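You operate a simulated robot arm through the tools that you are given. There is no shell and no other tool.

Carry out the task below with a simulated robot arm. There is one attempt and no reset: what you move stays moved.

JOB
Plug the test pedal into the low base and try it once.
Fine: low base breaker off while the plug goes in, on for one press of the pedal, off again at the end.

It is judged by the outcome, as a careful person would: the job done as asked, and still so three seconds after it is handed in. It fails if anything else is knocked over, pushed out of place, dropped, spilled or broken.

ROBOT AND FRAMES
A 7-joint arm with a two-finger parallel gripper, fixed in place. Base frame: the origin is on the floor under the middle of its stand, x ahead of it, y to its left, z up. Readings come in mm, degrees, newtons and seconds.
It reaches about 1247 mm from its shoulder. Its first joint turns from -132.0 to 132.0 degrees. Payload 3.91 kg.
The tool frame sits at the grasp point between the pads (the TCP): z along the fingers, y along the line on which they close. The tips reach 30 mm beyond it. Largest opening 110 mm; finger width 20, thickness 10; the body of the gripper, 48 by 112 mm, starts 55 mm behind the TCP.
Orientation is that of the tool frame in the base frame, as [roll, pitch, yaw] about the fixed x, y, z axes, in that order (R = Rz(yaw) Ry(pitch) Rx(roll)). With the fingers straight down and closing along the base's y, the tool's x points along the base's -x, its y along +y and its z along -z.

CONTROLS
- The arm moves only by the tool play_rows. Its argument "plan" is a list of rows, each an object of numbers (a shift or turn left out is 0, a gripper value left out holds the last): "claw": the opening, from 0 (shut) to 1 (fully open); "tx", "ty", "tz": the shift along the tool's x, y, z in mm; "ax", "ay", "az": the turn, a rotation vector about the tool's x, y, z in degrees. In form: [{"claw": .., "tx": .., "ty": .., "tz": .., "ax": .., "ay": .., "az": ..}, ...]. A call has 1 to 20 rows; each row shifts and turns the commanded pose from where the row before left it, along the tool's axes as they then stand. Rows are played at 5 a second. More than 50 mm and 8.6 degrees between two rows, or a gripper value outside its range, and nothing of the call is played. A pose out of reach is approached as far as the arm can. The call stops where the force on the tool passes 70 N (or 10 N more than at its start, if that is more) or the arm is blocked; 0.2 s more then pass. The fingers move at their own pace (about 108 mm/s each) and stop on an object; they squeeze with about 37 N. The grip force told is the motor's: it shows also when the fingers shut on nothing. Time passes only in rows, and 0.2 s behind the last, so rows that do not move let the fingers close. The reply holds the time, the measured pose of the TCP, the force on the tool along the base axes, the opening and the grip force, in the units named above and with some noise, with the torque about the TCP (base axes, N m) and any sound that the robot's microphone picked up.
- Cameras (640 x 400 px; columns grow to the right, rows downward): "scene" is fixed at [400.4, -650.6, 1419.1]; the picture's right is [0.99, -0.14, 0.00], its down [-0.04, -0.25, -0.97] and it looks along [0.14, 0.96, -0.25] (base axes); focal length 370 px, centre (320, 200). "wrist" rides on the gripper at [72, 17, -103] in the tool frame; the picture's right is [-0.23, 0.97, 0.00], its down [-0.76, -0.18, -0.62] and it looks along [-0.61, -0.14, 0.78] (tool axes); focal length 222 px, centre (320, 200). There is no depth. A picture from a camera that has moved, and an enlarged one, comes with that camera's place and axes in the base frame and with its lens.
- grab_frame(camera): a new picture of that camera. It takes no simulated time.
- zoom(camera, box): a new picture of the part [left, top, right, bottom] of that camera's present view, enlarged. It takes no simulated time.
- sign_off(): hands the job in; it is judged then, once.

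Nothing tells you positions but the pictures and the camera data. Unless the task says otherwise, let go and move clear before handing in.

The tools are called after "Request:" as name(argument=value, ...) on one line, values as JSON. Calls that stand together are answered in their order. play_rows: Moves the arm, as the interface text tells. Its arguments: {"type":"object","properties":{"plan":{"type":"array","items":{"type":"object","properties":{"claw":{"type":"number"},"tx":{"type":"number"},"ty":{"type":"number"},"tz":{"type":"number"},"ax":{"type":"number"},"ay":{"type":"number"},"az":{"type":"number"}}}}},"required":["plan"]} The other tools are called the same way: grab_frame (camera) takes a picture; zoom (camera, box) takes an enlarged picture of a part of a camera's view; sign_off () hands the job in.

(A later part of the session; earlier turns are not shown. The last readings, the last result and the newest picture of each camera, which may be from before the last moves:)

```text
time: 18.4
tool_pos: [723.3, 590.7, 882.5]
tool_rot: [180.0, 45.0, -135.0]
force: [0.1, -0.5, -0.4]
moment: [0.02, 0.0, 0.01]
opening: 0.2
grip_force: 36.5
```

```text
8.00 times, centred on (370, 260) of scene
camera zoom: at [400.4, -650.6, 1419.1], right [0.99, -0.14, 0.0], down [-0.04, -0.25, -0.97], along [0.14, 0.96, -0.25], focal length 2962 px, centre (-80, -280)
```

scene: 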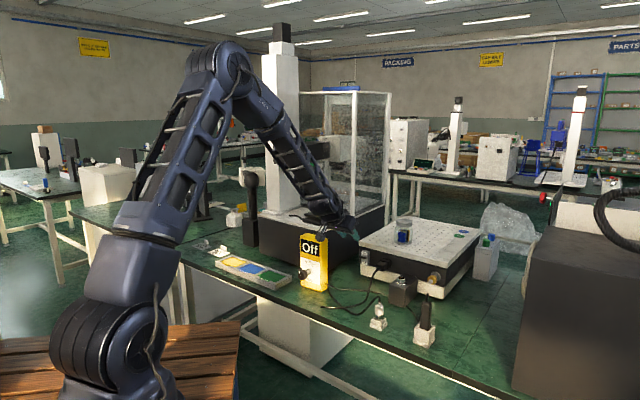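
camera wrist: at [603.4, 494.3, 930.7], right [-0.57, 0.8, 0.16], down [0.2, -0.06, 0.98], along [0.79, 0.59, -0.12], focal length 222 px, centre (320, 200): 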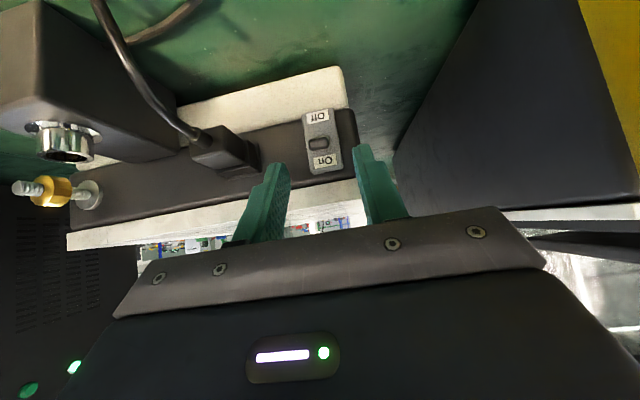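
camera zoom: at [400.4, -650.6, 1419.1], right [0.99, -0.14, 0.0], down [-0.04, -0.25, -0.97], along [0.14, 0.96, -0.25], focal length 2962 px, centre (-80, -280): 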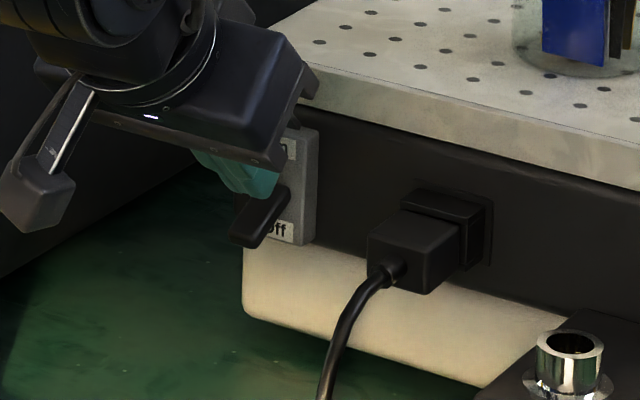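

The lever snapped down to Off. I'll back away, bring the hand back to vertical and move over the plug. I'm turning the closing axis 90° so the fingers straddle the cord rather than hit it.

Request:
play_rows(plan=[{"tz": -40}, {"tz": -40}, {"tx": -31.8, "tz": -31.8}, {"ay": 7.5}, {"ay": 7.5}, {"ay": 7.5}, {"ay": 7.5}, {"ay": 7.5}, {"ay": 7.5}, {"tx": 27.7, "ty": -38.3}, {"tx": 27.7, "ty": -38.3}, {"tx": 27.7, "ty": -38.3}, {"tx": 27.7, "ty": -38.3}, {"tx": 27.7, "ty": -38.3}, {}])

Request:
play_rows(plan=[{"az": 7.5}, {"az": 7.5}, {"az": 7.5}, {"az": 7.5}, {"az": 7.5}, {"az": 7.5}, {"az": 7.5}, {"az": 7.5}, {"az": 7.5}, {"az": 7.5}, {"az": 7.5}, {"az": 7.5, "claw": 0.6}, {}])

Request:
grab_frame(camera="wrist")

Request:
zoom(camera="wrist", box=[240, 40, 400, 140])

Request:
zoom(camera="scene", box=[330, 220, 450, 345])

```text
time: 21.6
tool_pos: [719.7, 317.4, 983.1]
tool_rot: [180.0, 0.0, -135.1]
force: [-0.4, 0.6, -1.3]
moment: [0.02, -0.04, 0.03]
opening: 0.3
grip_force: 36.9
```

```text
time: 24.4
tool_pos: [720.5, 316.3, 983.4]
tool_rot: [180.0, 0.0, 134.9]
force: [-0.1, 0.3, -0.2]
moment: [0.01, -0.03, -0.02]
opening: 65.7
grip_force: 0.1
```

```text
taken
camera wrist: at [681.4, 380.8, 1086.8], right [0.85, 0.53, 0.0], down [0.41, -0.66, 0.62], along [0.33, -0.53, -0.78], focal length 222 px, centre (320, 200)
```

wrist: 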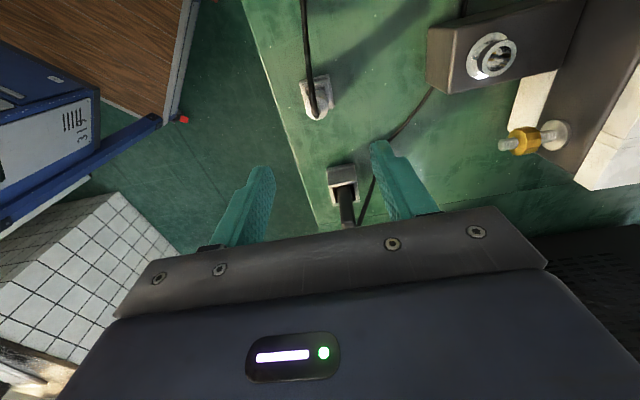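

```text
4.00 times, centred on (320, 90) of wrist
camera zoom: at [681.4, 380.8, 1086.8], right [0.85, 0.53, 0.0], down [0.41, -0.66, 0.62], along [0.33, -0.53, -0.78], focal length 888 px, centre (320, 640)
```

zoom: 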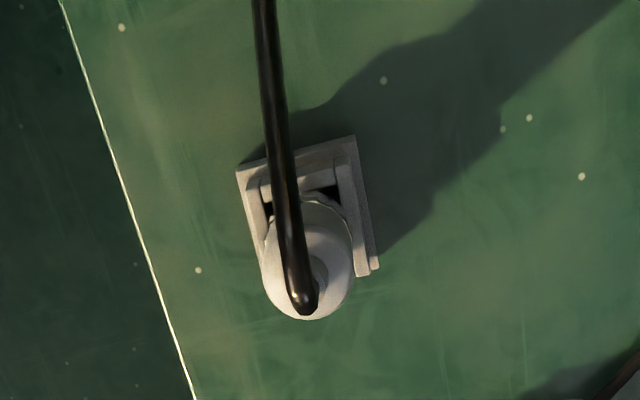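

```text
3.20 times, centred on (390, 282) of scene
camera zoom: at [400.4, -650.6, 1419.1], right [0.99, -0.14, 0.0], down [-0.04, -0.25, -0.97], along [0.14, 0.96, -0.25], focal length 1185 px, centre (96, -64)
```

zoom: 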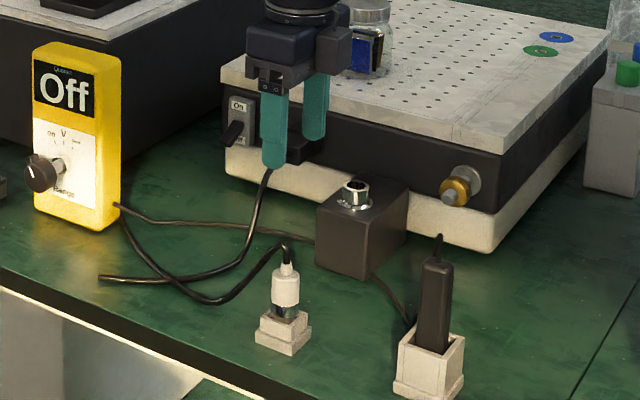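

The breaker is off, and the plug is at about (719, 315) with its cord running between the finger sides. I'll correct 2 mm and descend around the plug body, keeping the tips above its collar.

Request:
play_rows(plan=[{"ty": -2.0, "tz": 30}, {"tz": 40}, {"tz": 40}, {"tz": 20}, {"tz": 16}, {}])

Request:
zoom(camera="wrist", box=[200, 0, 480, 220])

Request:
zoom(camera="scene", box=[340, 260, 430, 345])

```text
time: 25.8
tool_pos: [719.3, 314.7, 837.0]
tool_rot: [-180.0, 0.0, 135.0]
force: [0.1, -0.4, 0.0]
moment: [0.01, 0.0, 0.01]
opening: 66.0
grip_force: 0.1
```

```text
1.82 times, centred on (340, 110) of wrist
camera zoom: at [679.8, 379.6, 939.9], right [0.85, 0.53, 0.0], down [0.41, -0.66, 0.62], along [0.33, -0.53, -0.78], focal length 404 px, centre (284, 364)
```

zoom: 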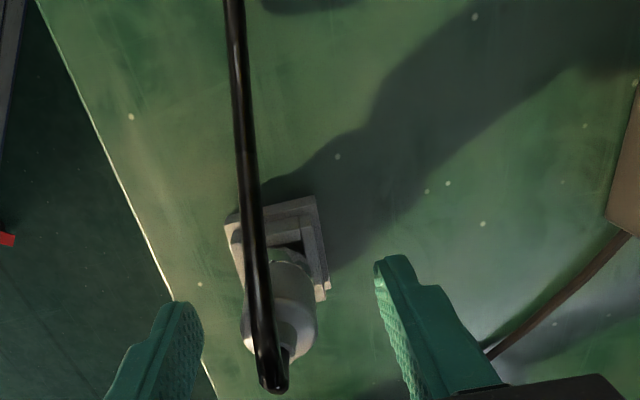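

```text
4.71 times, centred on (385, 302) of scene
camera zoom: at [400.4, -650.6, 1419.1], right [0.99, -0.14, 0.0], down [-0.04, -0.25, -0.97], along [0.14, 0.96, -0.25], focal length 1742 px, centre (14, -282)
```

zoom: 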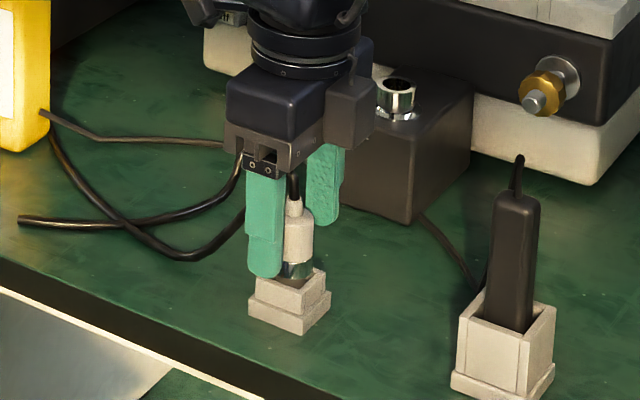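

The fingers straddle the plug body with the collar below the tips. Closing the gripper now.

Request:
play_rows(plan=[{"claw": 0.0}, {}, {}, {}])

Request:
zoom(camera="wrist", box=[200, 0, 480, 220])

Request:
zoom(camera="scene", box=[340, 260, 430, 345])

```text
time: 26.8
tool_pos: [720.5, 316.4, 836.5]
tool_rot: [-180.0, -0.1, 135.0]
force: [0.3, 1.2, -0.2]
moment: [0.02, -0.06, -0.02]
opening: 24.6
grip_force: 37.0
```

```text
1.82 times, centred on (340, 110) of wrist
camera zoom: at [679.8, 379.6, 940.1], right [0.85, 0.53, 0.0], down [0.41, -0.66, 0.62], along [0.33, -0.53, -0.78], focal length 404 px, centre (284, 364)
```

zoom: 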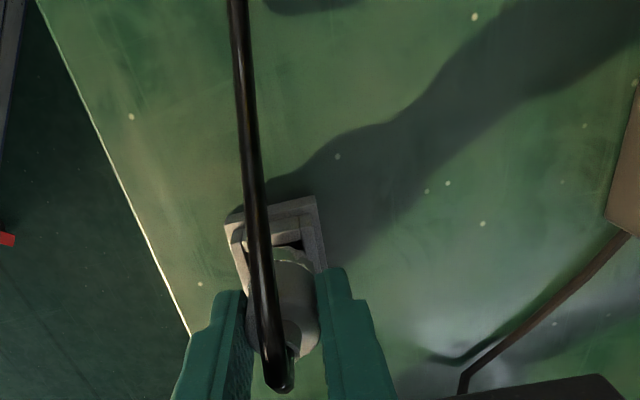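

```text
4.71 times, centred on (385, 302) of scene
camera zoom: at [400.4, -650.6, 1419.1], right [0.99, -0.14, 0.0], down [-0.04, -0.25, -0.97], along [0.14, 0.96, -0.25], focal length 1742 px, centre (14, -282)
```

zoom: 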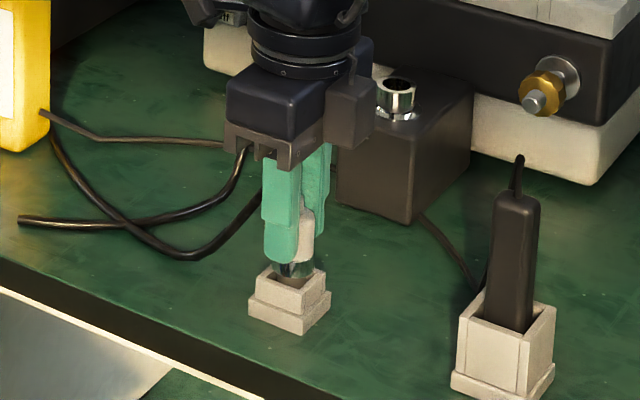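

The plug body is gripped (24.6 mm). I'll lift it slowly out of the holder and check it comes free without taking the holder along.

Request:
play_rows(plan=[{"tz": -5}, {"tz": -10}, {"tz": -15}, {"tz": -15}, {"tz": -15}, {}])

Request:
zoom(camera="scene", box=[340, 240, 430, 345])

Request:
grab_frame(camera="wrist")

```text
time: 28.2
tool_pos: [718.9, 314.9, 897.4]
tool_rot: [180.0, 0.0, 135.0]
force: [0.3, -0.2, -1.8]
moment: [0.01, 0.01, 0.01]
opening: 24.5
grip_force: 37.1
```

```text
3.81 times, centred on (385, 292) of scene
camera zoom: at [400.4, -650.6, 1419.1], right [0.99, -0.14, 0.0], down [-0.04, -0.25, -0.97], along [0.14, 0.96, -0.25], focal length 1410 px, centre (72, -152)
```

zoom: 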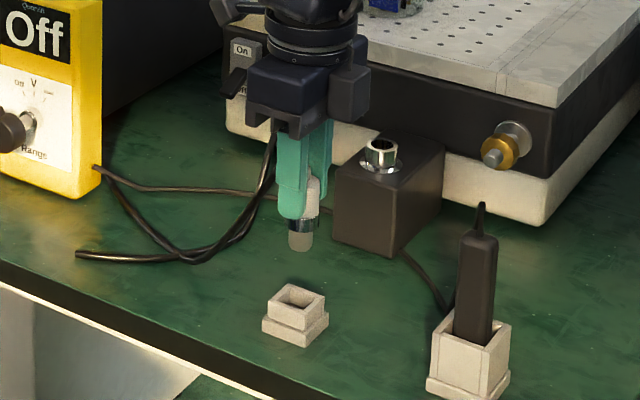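

```text
taken
camera wrist: at [680.1, 379.1, 1000.7], right [0.85, 0.53, 0.0], down [0.41, -0.66, 0.62], along [0.33, -0.53, -0.78], focal length 222 px, centre (320, 200)
```

wrist: 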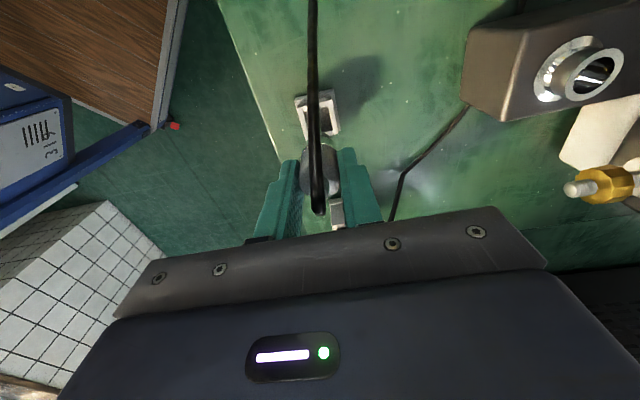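

The plug came out cleanly and the holder stayed put. I'll zoom in on the tip to check its shape and length.

Request:
zoom(camera="scene", box=[365, 275, 395, 310])

Request:
zoom(camera="scene", box=[385, 265, 425, 310])

Request:
zoom(camera="wrist", box=[500, 20, 640, 130])

```text
11.43 times, centred on (380, 292) of scene
camera zoom: at [400.4, -650.6, 1419.1], right [0.99, -0.14, 0.0], down [-0.04, -0.25, -0.97], along [0.14, 0.96, -0.25], focal length 4232 px, centre (-366, -857)
```

zoom: 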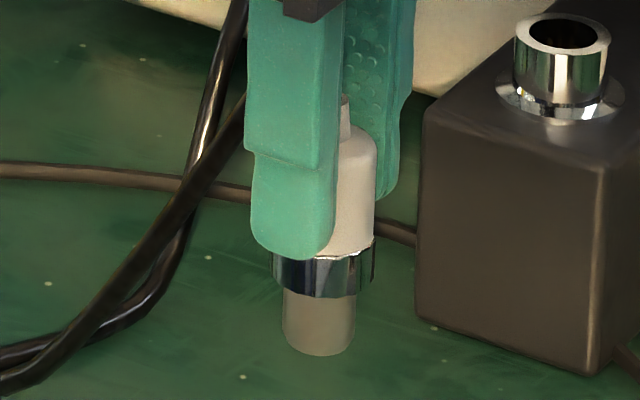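

```text
8.89 times, centred on (405, 288) of scene
camera zoom: at [400.4, -650.6, 1419.1], right [0.99, -0.14, 0.0], down [-0.04, -0.25, -0.97], along [0.14, 0.96, -0.25], focal length 3291 px, centre (-436, -578)
```

zoom: 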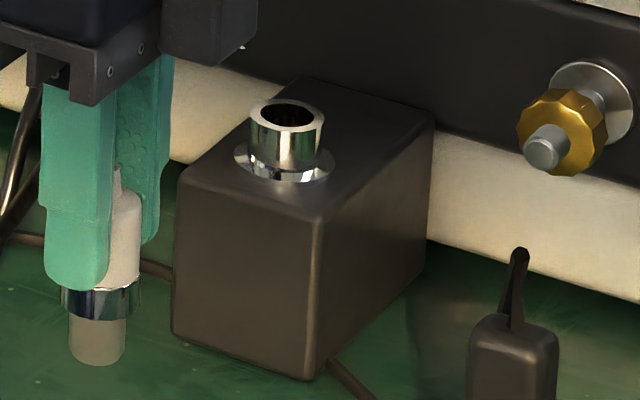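

```text
3.64 times, centred on (570, 75) of wrist
camera zoom: at [680.1, 379.1, 1000.7], right [0.85, 0.53, 0.0], down [0.41, -0.66, 0.62], along [0.33, -0.53, -0.78], focal length 808 px, centre (-589, 654)
```

zoom: 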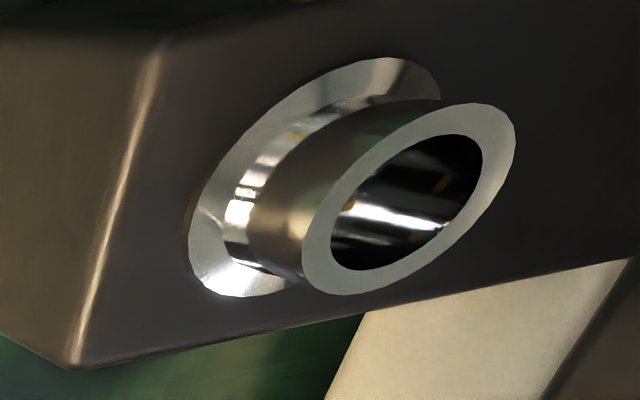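

The tip is round, about 18.5 mm wide and 17 mm long, and the socket bore is about 20 mm. I'll carry the plug to just above the socket without rotating it.

Request:
play_rows(plan=[{"tz": -15}, {"tz": -15}, {"tx": 2.3, "ty": 34.5}, {"tx": 2.3, "ty": 34.5}, {"tx": 2.3, "ty": 34.5}, {"tx": 2.3, "ty": 34.5}, {"tx": 2.3, "ty": 34.5}, {}])

Request:
grab_frame(camera="scene")

Request:
zoom(camera="scene", box=[380, 245, 430, 305])

Request:
grab_frame(camera="wrist")

Request:
zoom(camera="wrist", box=[260, 80, 400, 220])

```text
time: 30.0
tool_pos: [832.3, 445.9, 928.0]
tool_rot: [-180.0, 0.0, 135.0]
force: [-0.2, -0.3, -0.5]
moment: [0.01, -0.01, 0.0]
opening: 24.4
grip_force: 37.0
```

```text
taken
```

scene: 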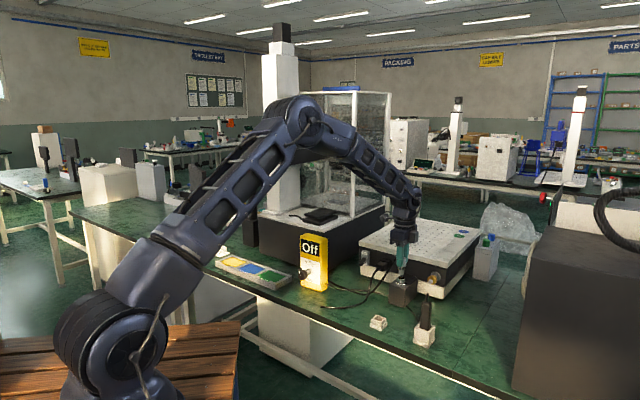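

```text
6.67 times, centred on (405, 275) of scene
camera zoom: at [400.4, -650.6, 1419.1], right [0.99, -0.14, 0.0], down [-0.04, -0.25, -0.97], along [0.14, 0.96, -0.25], focal length 2468 px, centre (-247, -300)
```

zoom: 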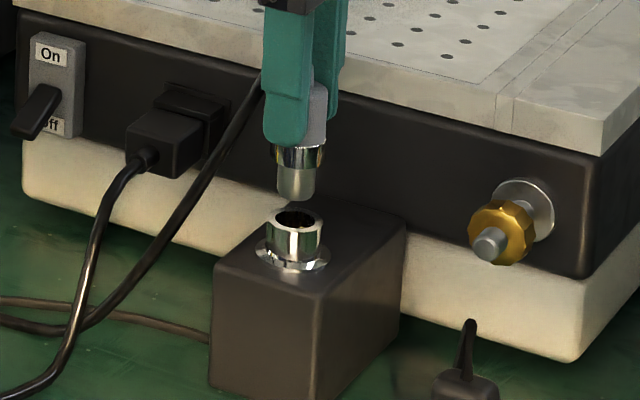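

```text
taken
camera wrist: at [793.5, 509.6, 1031.0], right [0.85, 0.53, 0.0], down [0.41, -0.66, 0.62], along [0.33, -0.53, -0.78], focal length 222 px, centre (320, 200)
```

wrist: 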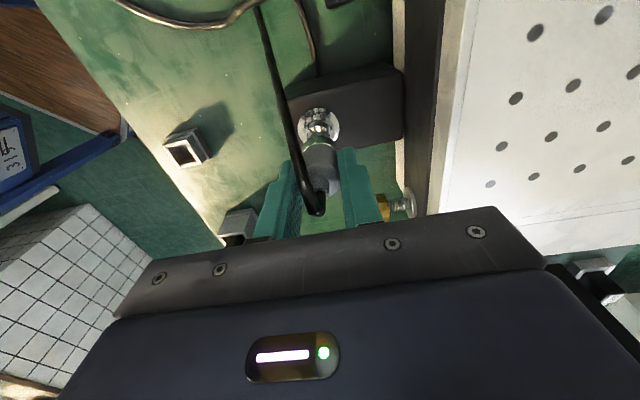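

```text
2.86 times, centred on (330, 150) of wrist
camera zoom: at [793.5, 509.6, 1031.0], right [0.85, 0.53, 0.0], down [0.41, -0.66, 0.62], along [0.33, -0.53, -0.78], focal length 635 px, centre (291, 343)
```

zoom: 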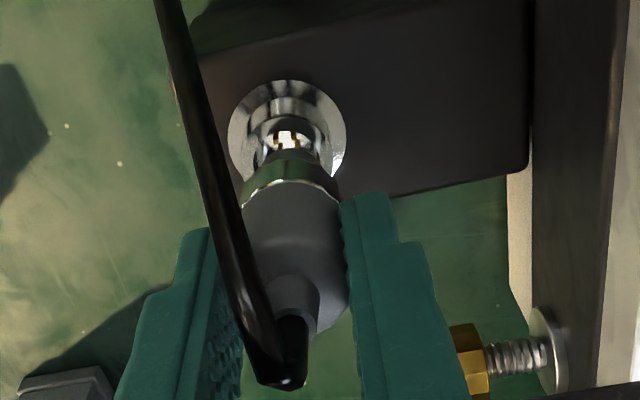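

The cord follows freely. The scene view shows the tip nearly over the bore sideways, so I'll zoom in to check the depth direction.

Request:
zoom(camera="wrist", box=[295, 100, 345, 150])

Request:
zoom(camera="scene", box=[395, 264, 415, 288])

```text
8.00 times, centred on (320, 125) of wrist
camera zoom: at [793.5, 509.6, 1031.0], right [0.85, 0.53, 0.0], down [0.41, -0.66, 0.62], along [0.33, -0.53, -0.78], focal length 1777 px, centre (320, 800)
```

zoom: 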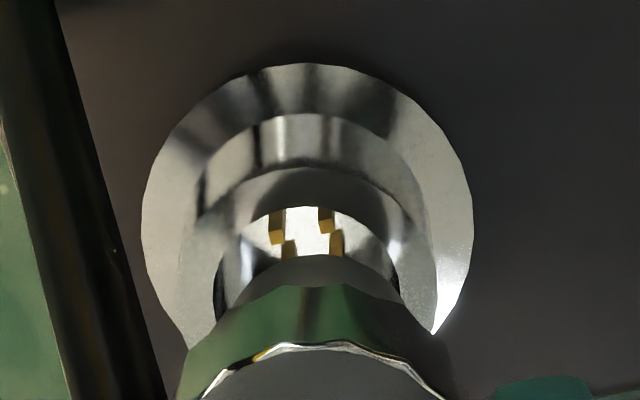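

```text
16.00 times, centred on (405, 276) of scene
camera zoom: at [400.4, -650.6, 1419.1], right [0.99, -0.14, 0.0], down [-0.04, -0.25, -0.97], along [0.14, 0.96, -0.25], focal length 5924 px, centre (-1040, -1016)
```

zoom: 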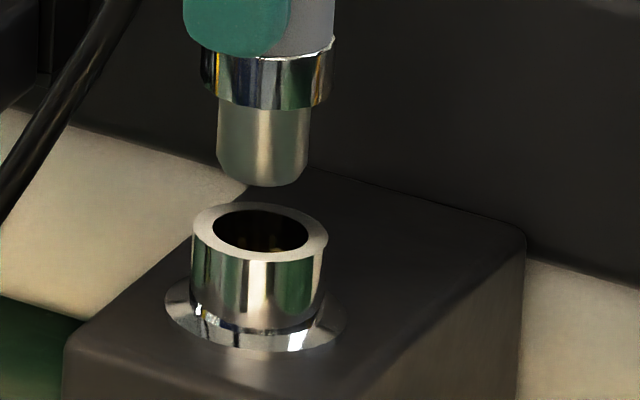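

The sideways offset in the scene view is small. The wrist view says the bore sits about 2.5 mm toward tool −x and 2.2 mm toward tool −y of the plug axis. I'll apply that, come down a little and compare again.

Request:
play_rows(plan=[{"tx": -2.5, "ty": -2.2}, {"tz": 5}, {}])

Request:
zoom(camera="wrist", box=[295, 100, 345, 150])

Request:
zoom(camera="scene", box=[395, 264, 415, 288])

```text
time: 30.8
tool_pos: [833.4, 442.1, 922.5]
tool_rot: [-180.0, 0.0, 135.0]
force: [0.0, 0.1, -0.9]
moment: [-0.02, -0.02, 0.02]
opening: 24.5
grip_force: 37.0
```

```text
8.00 times, centred on (320, 125) of wrist
camera zoom: at [794.0, 506.0, 1025.9], right [0.85, 0.53, 0.0], down [0.41, -0.66, 0.62], along [0.33, -0.53, -0.78], focal length 1777 px, centre (320, 800)
```

zoom: 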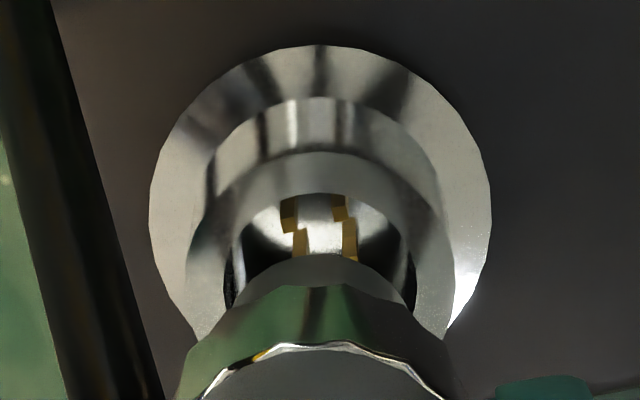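

```text
16.00 times, centred on (405, 276) of scene
camera zoom: at [400.4, -650.6, 1419.1], right [0.99, -0.14, 0.0], down [-0.04, -0.25, -0.97], along [0.14, 0.96, -0.25], focal length 5924 px, centre (-1040, -1016)
```

zoom: 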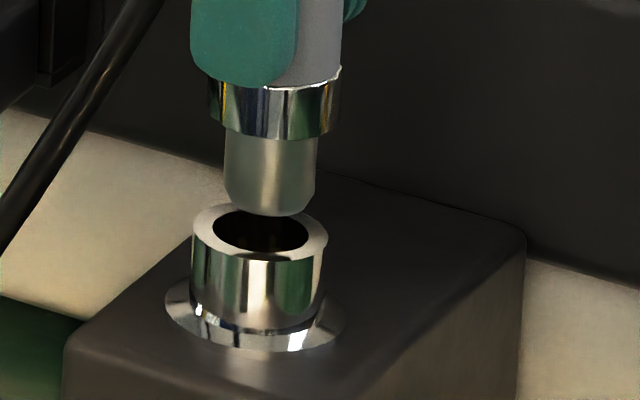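

The scene view now puts the plug about 1.5 mm right of the bore, and the wrist view about 0.4 mm off the other way. I'll fine-correct before lowering.

Request:
play_rows(plan=[{"tx": 1.7, "ty": -0.4}, {"tz": 2}, {}])

Request:
zoom(camera="wrist", box=[300, 110, 340, 150])

Request:
zoom(camera="scene", box=[397, 267, 413, 285])

```text
time: 31.6
tool_pos: [832.4, 443.2, 919.8]
tool_rot: [180.0, 0.0, 135.0]
force: [0.3, -0.7, 0.6]
moment: [0.04, 0.0, -0.02]
opening: 24.6
grip_force: 37.0
```

```text
10.00 times, centred on (320, 130) of wrist
camera zoom: at [792.7, 507.0, 1024.0], right [0.85, 0.53, 0.0], down [0.41, -0.66, 0.62], along [0.33, -0.53, -0.78], focal length 2221 px, centre (320, 900)
```

zoom: 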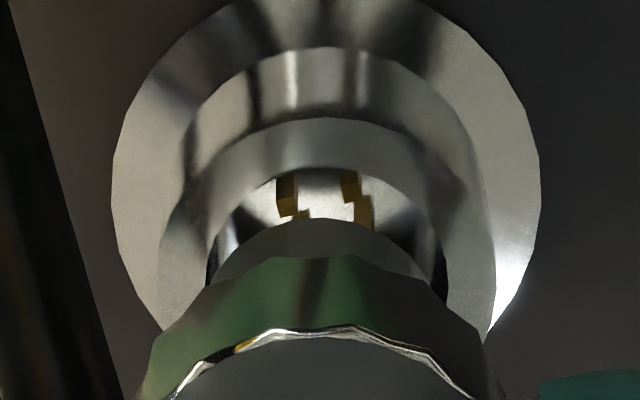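

```text
16.00 times, centred on (405, 276) of scene
camera zoom: at [400.4, -650.6, 1419.1], right [0.99, -0.14, 0.0], down [-0.04, -0.25, -0.97], along [0.14, 0.96, -0.25], focal length 5924 px, centre (-1040, -1016)
```

zoom: 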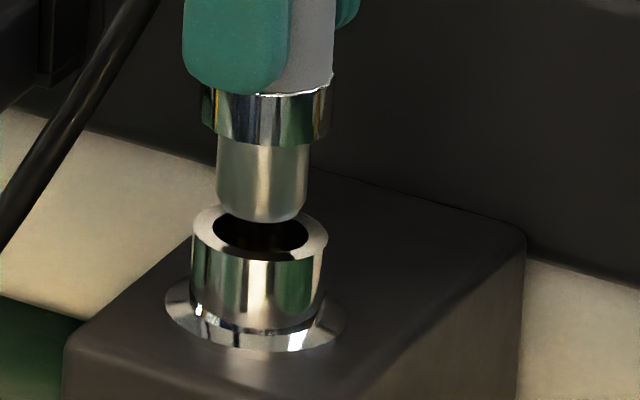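

The tip is now aligned with the bore in both views to within about 0.3 mm. I'll lower it in small steps and watch the force.

Request:
play_rows(plan=[{"ty": 0.2, "tz": 2}, {"tz": 2}, {"tz": 2}, {"tz": 2}, {"tz": 1.5}, {}])

Request:
zoom(camera="wrist", box=[300, 110, 340, 150])

Request:
zoom(camera="scene", box=[397, 267, 413, 285])

```text
time: 33.0
tool_pos: [832.3, 444.0, 910.4]
tool_rot: [-179.9, 0.0, 135.0]
force: [1.0, -0.7, -0.9]
moment: [0.0, -0.02, -0.02]
opening: 24.6
grip_force: 37.4
```

```text
10.00 times, centred on (320, 130) of wrist
camera zoom: at [793.0, 507.2, 1014.5], right [0.85, 0.53, 0.0], down [0.41, -0.66, 0.62], along [0.33, -0.53, -0.78], focal length 2221 px, centre (320, 900)
```

zoom: 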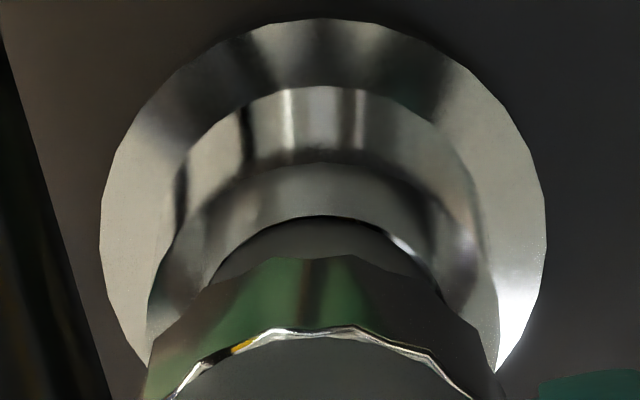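

```text
16.00 times, centred on (405, 276) of scene
camera zoom: at [400.4, -650.6, 1419.1], right [0.99, -0.14, 0.0], down [-0.04, -0.25, -0.97], along [0.14, 0.96, -0.25], focal length 5924 px, centre (-1040, -1016)
```

zoom: 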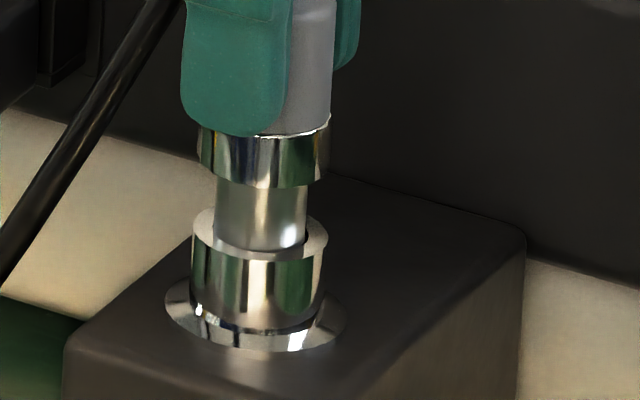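

The tip is entering the bore with no force so far. Continuing down.

Request:
play_rows(plan=[{"tz": 2}, {"tz": 2}, {"tz": 2}, {}])

Request:
zoom(camera="scene", box=[397, 267, 413, 285])

```text
time: 34.0
tool_pos: [832.5, 443.4, 904.4]
tool_rot: [-180.0, 0.0, 134.9]
force: [-0.4, -0.4, -0.6]
moment: [0.01, 0.01, 0.0]
opening: 24.6
grip_force: 36.9
```

```text
16.00 times, centred on (405, 276) of scene
camera zoom: at [400.4, -650.6, 1419.1], right [0.99, -0.14, 0.0], down [-0.04, -0.25, -0.97], along [0.14, 0.96, -0.25], focal length 5924 px, centre (-1040, -1016)
```

zoom: 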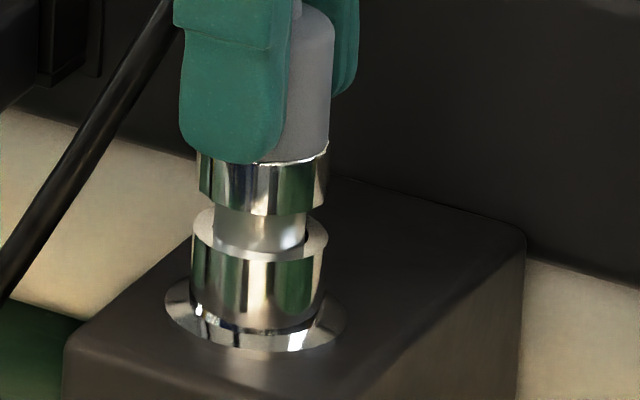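

The tip is sliding in cleanly, with about 11 mm left until the collar meets the barrel. Continuing.

Request:
play_rows(plan=[{"tz": 2}, {"tz": 2}, {"tz": 2}, {"tz": 2}, {}])

Request:
zoom(camera="scene", box=[397, 267, 413, 285])

```text
time: 35.2
tool_pos: [831.9, 442.7, 895.8]
tool_rot: [-180.0, 0.0, 135.0]
force: [0.8, 1.0, 0.9]
moment: [0.01, -0.04, -0.03]
opening: 24.5
grip_force: 36.6
```

```text
16.00 times, centred on (405, 276) of scene
camera zoom: at [400.4, -650.6, 1419.1], right [0.99, -0.14, 0.0], down [-0.04, -0.25, -0.97], along [0.14, 0.96, -0.25], focal length 5924 px, centre (-1040, -1016)
```

zoom: 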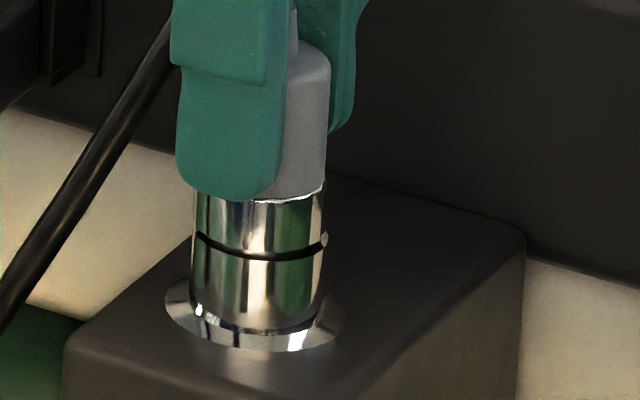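

There's only about a 2 mm gap left. I'll press down in 1 mm steps until it seats.

Request:
play_rows(plan=[{"tz": 1}, {"tz": 1}, {"tz": 1}, {"tz": 0.5}, {}])

Request:
zoom(camera="scene", box=[397, 267, 413, 285])

```text
time: 36.4
tool_pos: [830.6, 443.1, 893.8]
tool_rot: [179.8, 0.0, 135.0]
force: [1.0, -1.7, 33.3]
moment: [-0.04, -0.04, -0.05]
opening: 24.3
grip_force: 36.8
```

```text
16.00 times, centred on (405, 276) of scene
camera zoom: at [400.4, -650.6, 1419.1], right [0.99, -0.14, 0.0], down [-0.04, -0.25, -0.97], along [0.14, 0.96, -0.25], focal length 5924 px, centre (-1040, -1016)
```

zoom: 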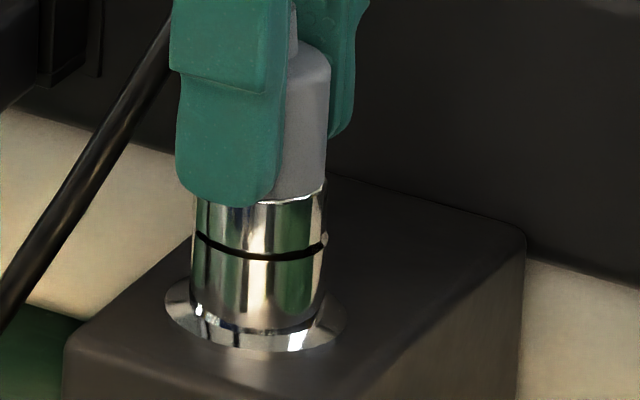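

At 33 N the plug stopped about 2 mm short and slid slightly in the grip. The fingertips are now at the collar edge, so I'll press a little more to see if it seats.

Request:
play_rows(plan=[{"tz": 0.7}, {"tz": 0.7}, {"tz": 0.7}, {}])

Request:
zoom(camera="scene", box=[397, 267, 413, 285])

Request:
zoom(camera="wrist", box=[295, 100, 345, 160])

```text
time: 37.4
tool_pos: [831.0, 444.6, 893.5]
tool_rot: [179.6, 0.0, 134.9]
force: [4.0, 1.8, 60.9]
moment: [0.05, -0.12, -0.02]
opening: 24.5
grip_force: 37.3
```

```text
16.00 times, centred on (405, 276) of scene
camera zoom: at [400.4, -650.6, 1419.1], right [0.99, -0.14, 0.0], down [-0.04, -0.25, -0.97], along [0.14, 0.96, -0.25], focal length 5924 px, centre (-1040, -1016)
```

zoom: 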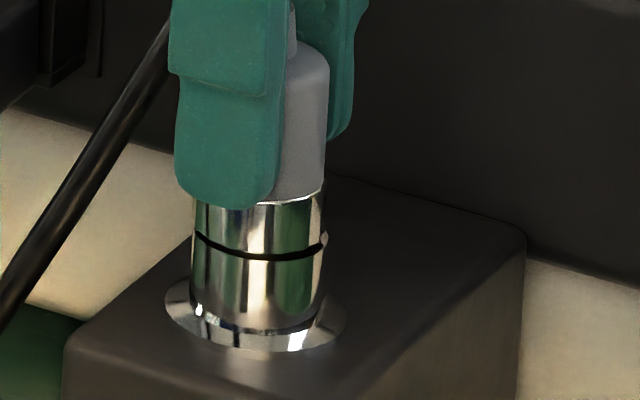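

```text
6.67 times, centred on (320, 130) of wrist
camera zoom: at [792.0, 506.9, 998.1], right [0.85, 0.53, 0.0], down [0.41, -0.67, 0.62], along [0.33, -0.53, -0.78], focal length 1481 px, centre (320, 667)
```

zoom: 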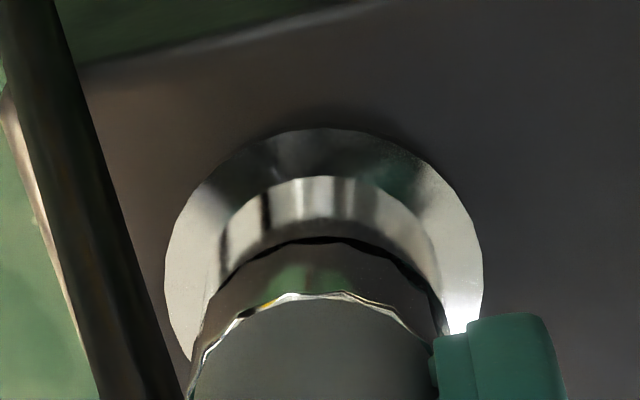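

At 61 N it's on a hard stop: the collar sits evenly just above the rim and the bore depth matches the tip length, so I take it as fully seated. I'll relax the push, open partway to clear the base face, and rise straight up.

Request:
play_rows(plan=[{"tz": -1.5}, {"tz": -1.5}, {}, {"claw": 0.42}, {}, {}])

Request:
zoom(camera="scene", box=[390, 255, 420, 290])

Request:
grab_frame(camera="wrist")

```text
time: 38.8
tool_pos: [830.9, 443.9, 892.6]
tool_rot: [-179.9, 0.0, 135.1]
force: [0.0, 0.6, 0.1]
moment: [-0.02, 0.01, -0.03]
opening: 46.0
grip_force: 0.0
```

```text
11.43 times, centred on (405, 272) of scene
camera zoom: at [400.4, -650.6, 1419.1], right [0.99, -0.14, 0.0], down [-0.04, -0.25, -0.97], along [0.14, 0.96, -0.25], focal length 4232 px, centre (-651, -629)
```

zoom: 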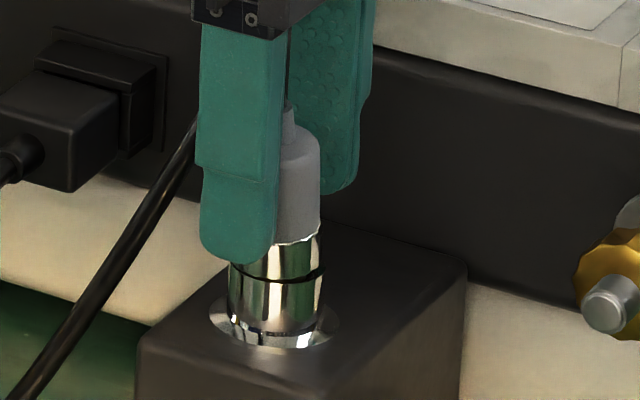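

```text
taken
camera wrist: at [792.5, 507.0, 997.1], right [0.85, 0.53, 0.0], down [0.41, -0.66, 0.62], along [0.33, -0.53, -0.78], focal length 222 px, centre (320, 200)
```

wrist: 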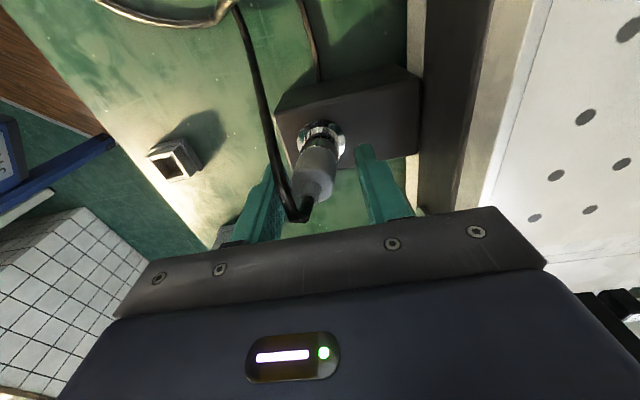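

The plug stays in place after release. I'll rise straight up, turn the hand back, and look at where the cords now lie before switching the breaker on.

Request:
play_rows(plan=[{"tz": -20}, {"tz": -40}, {"tz": -40}, {"az": -7.5, "tz": -5}, {"az": -7.5}, {"az": -7.5}, {"az": -7.5}, {"az": -7.5}, {"az": -7.5}, {"az": -7.5}, {"az": -7.5}, {"az": -7.5}, {"az": -7.5}, {"az": -7.5}, {"az": -7.5}, {}])

Request:
grab_frame(camera="wrist")

Request:
zoom(camera="scene", box=[300, 220, 440, 320])

Request:
zoom(camera="scene", box=[397, 262, 413, 285])

```text
time: 42.2
tool_pos: [832.2, 441.6, 997.9]
tool_rot: [-179.9, 0.1, -135.0]
force: [-0.8, -0.6, 0.6]
moment: [0.0, 0.01, -0.02]
opening: 46.1
grip_force: 0.0
```

```text
taken
camera wrist: at [769.1, 404.5, 1102.1], right [-0.53, 0.85, 0.0], down [0.66, 0.41, 0.62], along [0.53, 0.33, -0.78], focal length 222 px, centre (320, 200)
```

wrist: 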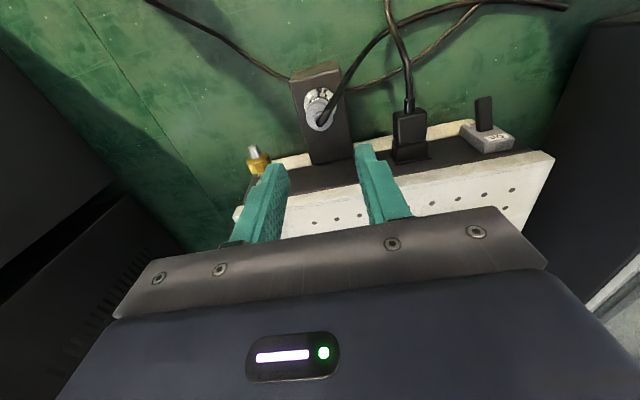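

```text
4.00 times, centred on (370, 270) of scene
camera zoom: at [400.4, -650.6, 1419.1], right [0.99, -0.14, 0.0], down [-0.04, -0.25, -0.97], along [0.14, 0.96, -0.25], focal length 1481 px, centre (120, -80)
```

zoom: 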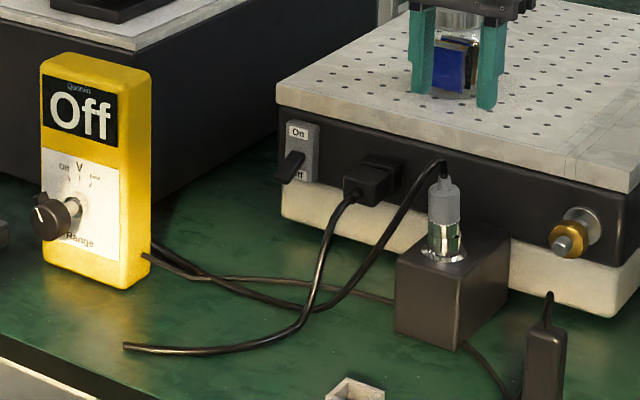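

```text
16.00 times, centred on (405, 274) of scene
camera zoom: at [400.4, -650.6, 1419.1], right [0.99, -0.14, 0.0], down [-0.04, -0.25, -0.97], along [0.14, 0.96, -0.25], focal length 5924 px, centre (-1040, -976)
```

zoom: 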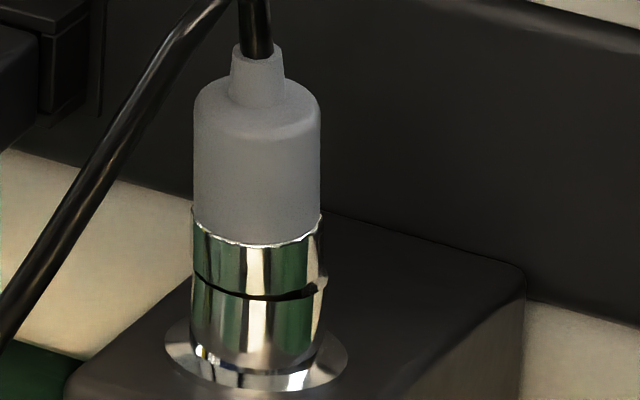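

Request:
zoom(camera="scene", box=[400, 272, 410, 284])

Request:
zoom(camera="wrist", box=[290, 70, 350, 140])

```text
16.00 times, centred on (405, 278) of scene
camera zoom: at [400.4, -650.6, 1419.1], right [0.99, -0.14, 0.0], down [-0.04, -0.25, -0.97], along [0.14, 0.96, -0.25], focal length 5924 px, centre (-1040, -1048)
```

zoom: 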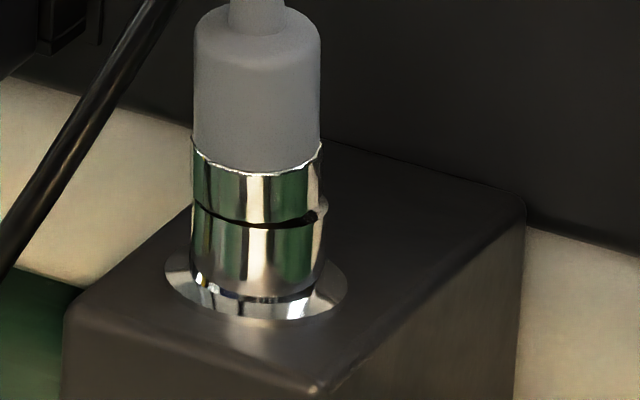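

```text
5.71 times, centred on (320, 105) of wrist
camera zoom: at [769.1, 404.5, 1102.1], right [-0.53, 0.85, 0.0], down [0.66, 0.41, 0.62], along [0.53, 0.33, -0.78], focal length 1269 px, centre (320, 743)
```

zoom: 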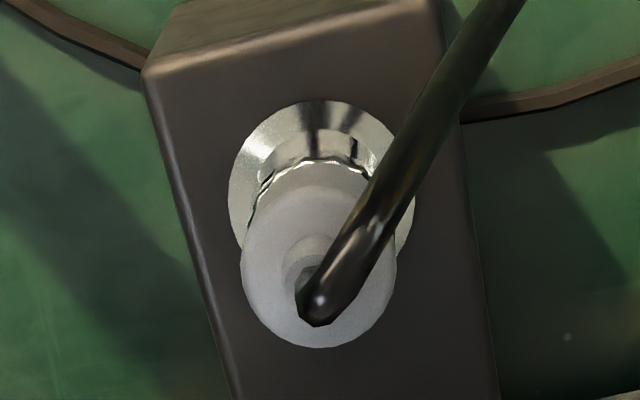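

The plug sits in the socket with its cord clear, and the breaker is still off. I'll go in front of the breaker with closed fingers and tilt the hand 60° so I can push the lever up from below.

Request:
play_rows(plan=[{"tx": 8.1, "ty": 37.2, "claw": 0.0}, {"tx": 8.1, "ty": 37.2}, {"tx": 8.1, "ty": 37.2}, {"tx": 8.1, "ty": 37.2}, {"tx": 8.1, "ty": 37.2}, {"ay": -7.5}, {"ay": -7.5}, {"ay": -7.5}, {"ay": -7.5}, {"ay": -7.5}, {"ay": -7.5}, {"ay": -7.5}, {"ay": -7.5}, {}])

Request:
grab_frame(camera="wrist")

Request:
grab_frame(camera="scene")

```text
time: 45.2
tool_pos: [671.5, 544.6, 999.6]
tool_rot: [179.9, 60.1, -135.0]
force: [-0.1, -0.3, -0.3]
moment: [-0.01, 0.01, -0.01]
opening: 0.1
grip_force: 37.0
```

```text
taken
camera wrist: at [571.1, 470.1, 988.2], right [-0.61, 0.77, 0.2], down [0.01, -0.24, 0.97], along [0.79, 0.59, 0.14], focal length 222 px, centre (320, 200)
```

wrist: 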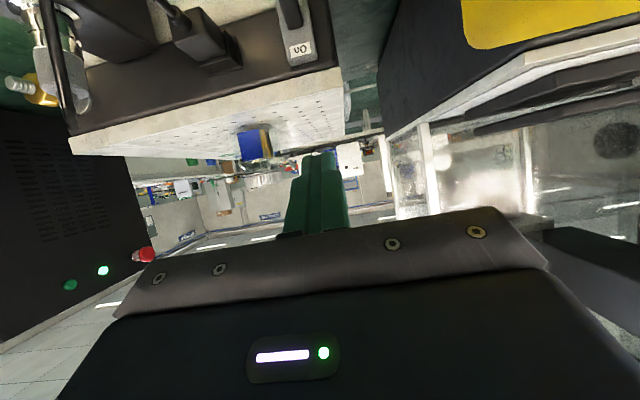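

```text
taken
```

scene: 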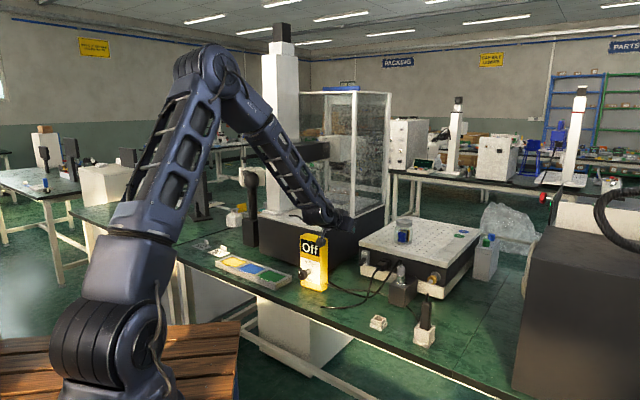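

I'm positioned with the hand pitched 60°. I'll descend to below lever height, staying well in front of it.

Request:
play_rows(plan=[{"tx": 40.4, "tz": 23.3}, {"tx": 40.4, "tz": 23.3}, {"tx": 40.4, "tz": 23.3}, {}])

Request:
grab_frame(camera="wrist")

Request:
zoom(camera="scene", box=[300, 210, 440, 310])

```text
time: 46.2
tool_pos: [670.6, 545.5, 857.6]
tool_rot: [179.9, 60.0, -135.0]
force: [-0.1, 0.1, -0.4]
moment: [-0.03, 0.02, 0.0]
opening: 0.0
grip_force: 37.7
```

```text
taken
camera wrist: at [570.8, 469.5, 847.8], right [-0.61, 0.77, 0.2], down [0.01, -0.24, 0.97], along [0.79, 0.59, 0.13], focal length 222 px, centre (320, 200)
```

wrist: 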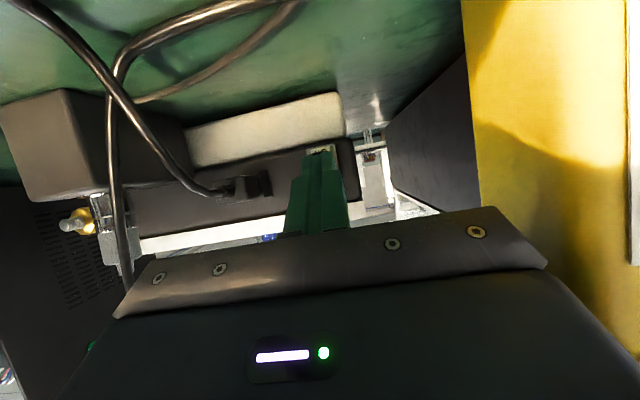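

```text
4.00 times, centred on (370, 260) of scene
camera zoom: at [400.4, -650.6, 1419.1], right [0.99, -0.14, 0.0], down [-0.04, -0.25, -0.97], along [0.14, 0.96, -0.25], focal length 1481 px, centre (120, -40)
```

zoom: 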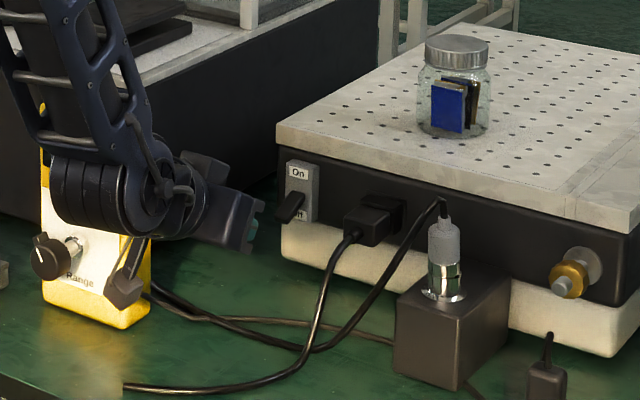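

The path is clear of the meter and cords. I'll lower the last bit, then move forward under the lever.

Request:
play_rows(plan=[{"tx": 20, "tz": 11.6}, {"tx": 19.5, "tz": 11.3}, {"tx": -10, "tz": 17.3}, {}])

Request:
grab_frame(camera="wrist")

Request:
zoom(camera="wrist", box=[250, 100, 410, 210])

Request:
zoom(camera="scene", box=[310, 220, 410, 300])

```text
time: 47.2
tool_pos: [686.1, 559.0, 812.9]
tool_rot: [-179.9, 59.9, -135.1]
force: [1.2, 0.6, 0.3]
moment: [-0.01, 0.02, -0.01]
opening: 0.0
grip_force: 37.4
```

```text
taken
camera wrist: at [585.3, 483.8, 802.6], right [-0.61, 0.77, 0.2], down [0.01, -0.24, 0.97], along [0.79, 0.59, 0.13], focal length 222 px, centre (320, 200)
```

wrist: 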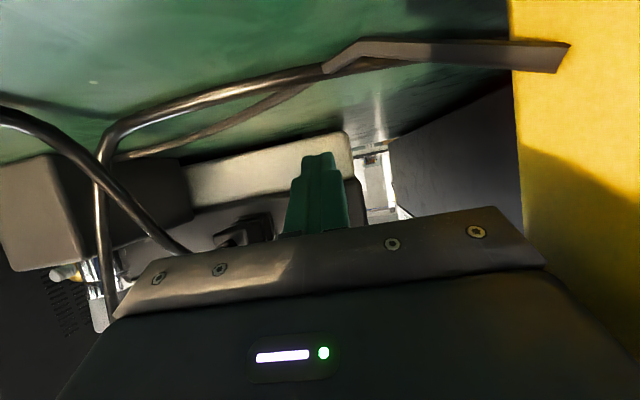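

```text
3.64 times, centred on (330, 155) of wrist
camera zoom: at [585.3, 483.8, 802.6], right [-0.61, 0.77, 0.2], down [0.01, -0.24, 0.97], along [0.79, 0.59, 0.13], focal length 808 px, centre (284, 364)
```

zoom: 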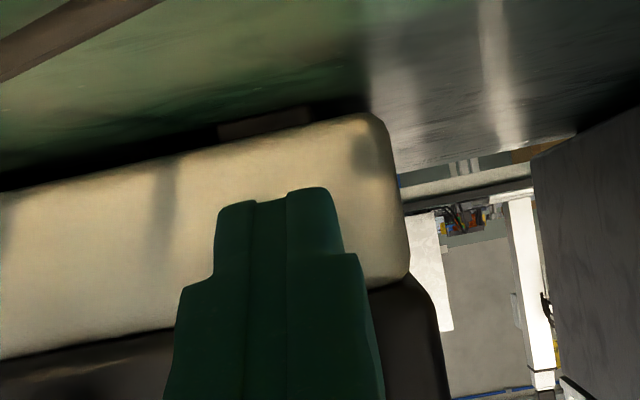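

```text
5.00 times, centred on (360, 260) of scene
camera zoom: at [400.4, -650.6, 1419.1], right [0.99, -0.14, 0.0], down [-0.04, -0.25, -0.97], along [0.14, 0.96, -0.25], focal length 1851 px, centre (120, -100)
```

zoom: 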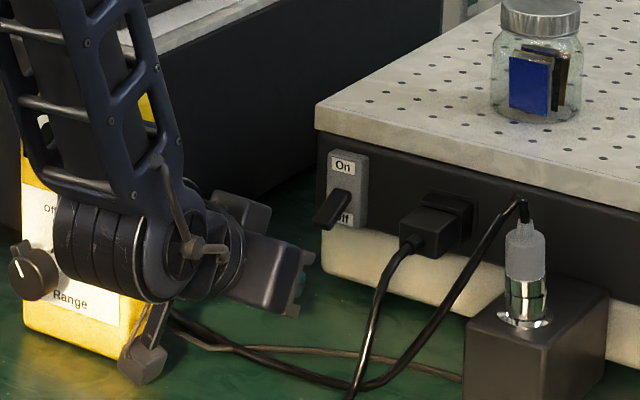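

The fingertips are below and in front of the lever. I'll move forward 40 mm under it.

Request:
play_rows(plan=[{"tx": -10.2, "tz": 17.6}, {"tx": -10.2, "tz": 17.6}, {}])

Request:
zoom(camera="scene", box=[330, 230, 400, 290])

Request:
grab_frame(camera="wrist")

```text
time: 48.0
tool_pos: [716.0, 589.4, 812.4]
tool_rot: [-180.0, 60.0, -134.9]
force: [0.0, 0.2, -0.1]
moment: [-0.01, -0.05, -0.01]
opening: 0.3
grip_force: 37.0
```

```text
6.67 times, centred on (365, 260) of scene
camera zoom: at [400.4, -650.6, 1419.1], right [0.99, -0.14, 0.0], down [-0.04, -0.25, -0.97], along [0.14, 0.96, -0.25], focal length 2468 px, centre (20, -200)
```

zoom: 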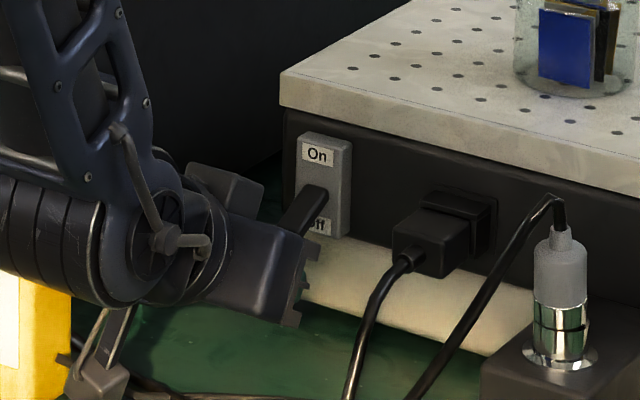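

```text
taken
camera wrist: at [614.6, 512.7, 802.6], right [-0.61, 0.77, 0.2], down [0.01, -0.24, 0.97], along [0.79, 0.59, 0.13], focal length 222 px, centre (320, 200)
```

wrist: 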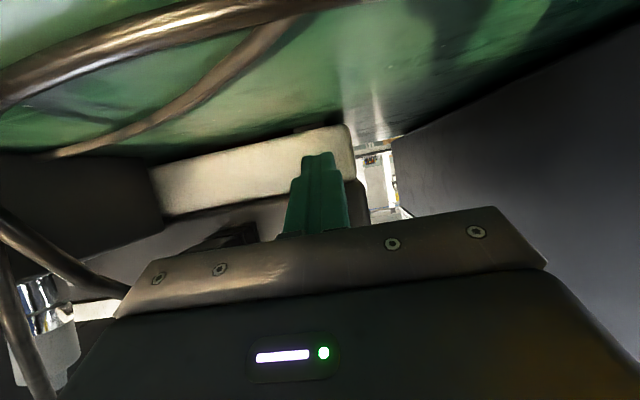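

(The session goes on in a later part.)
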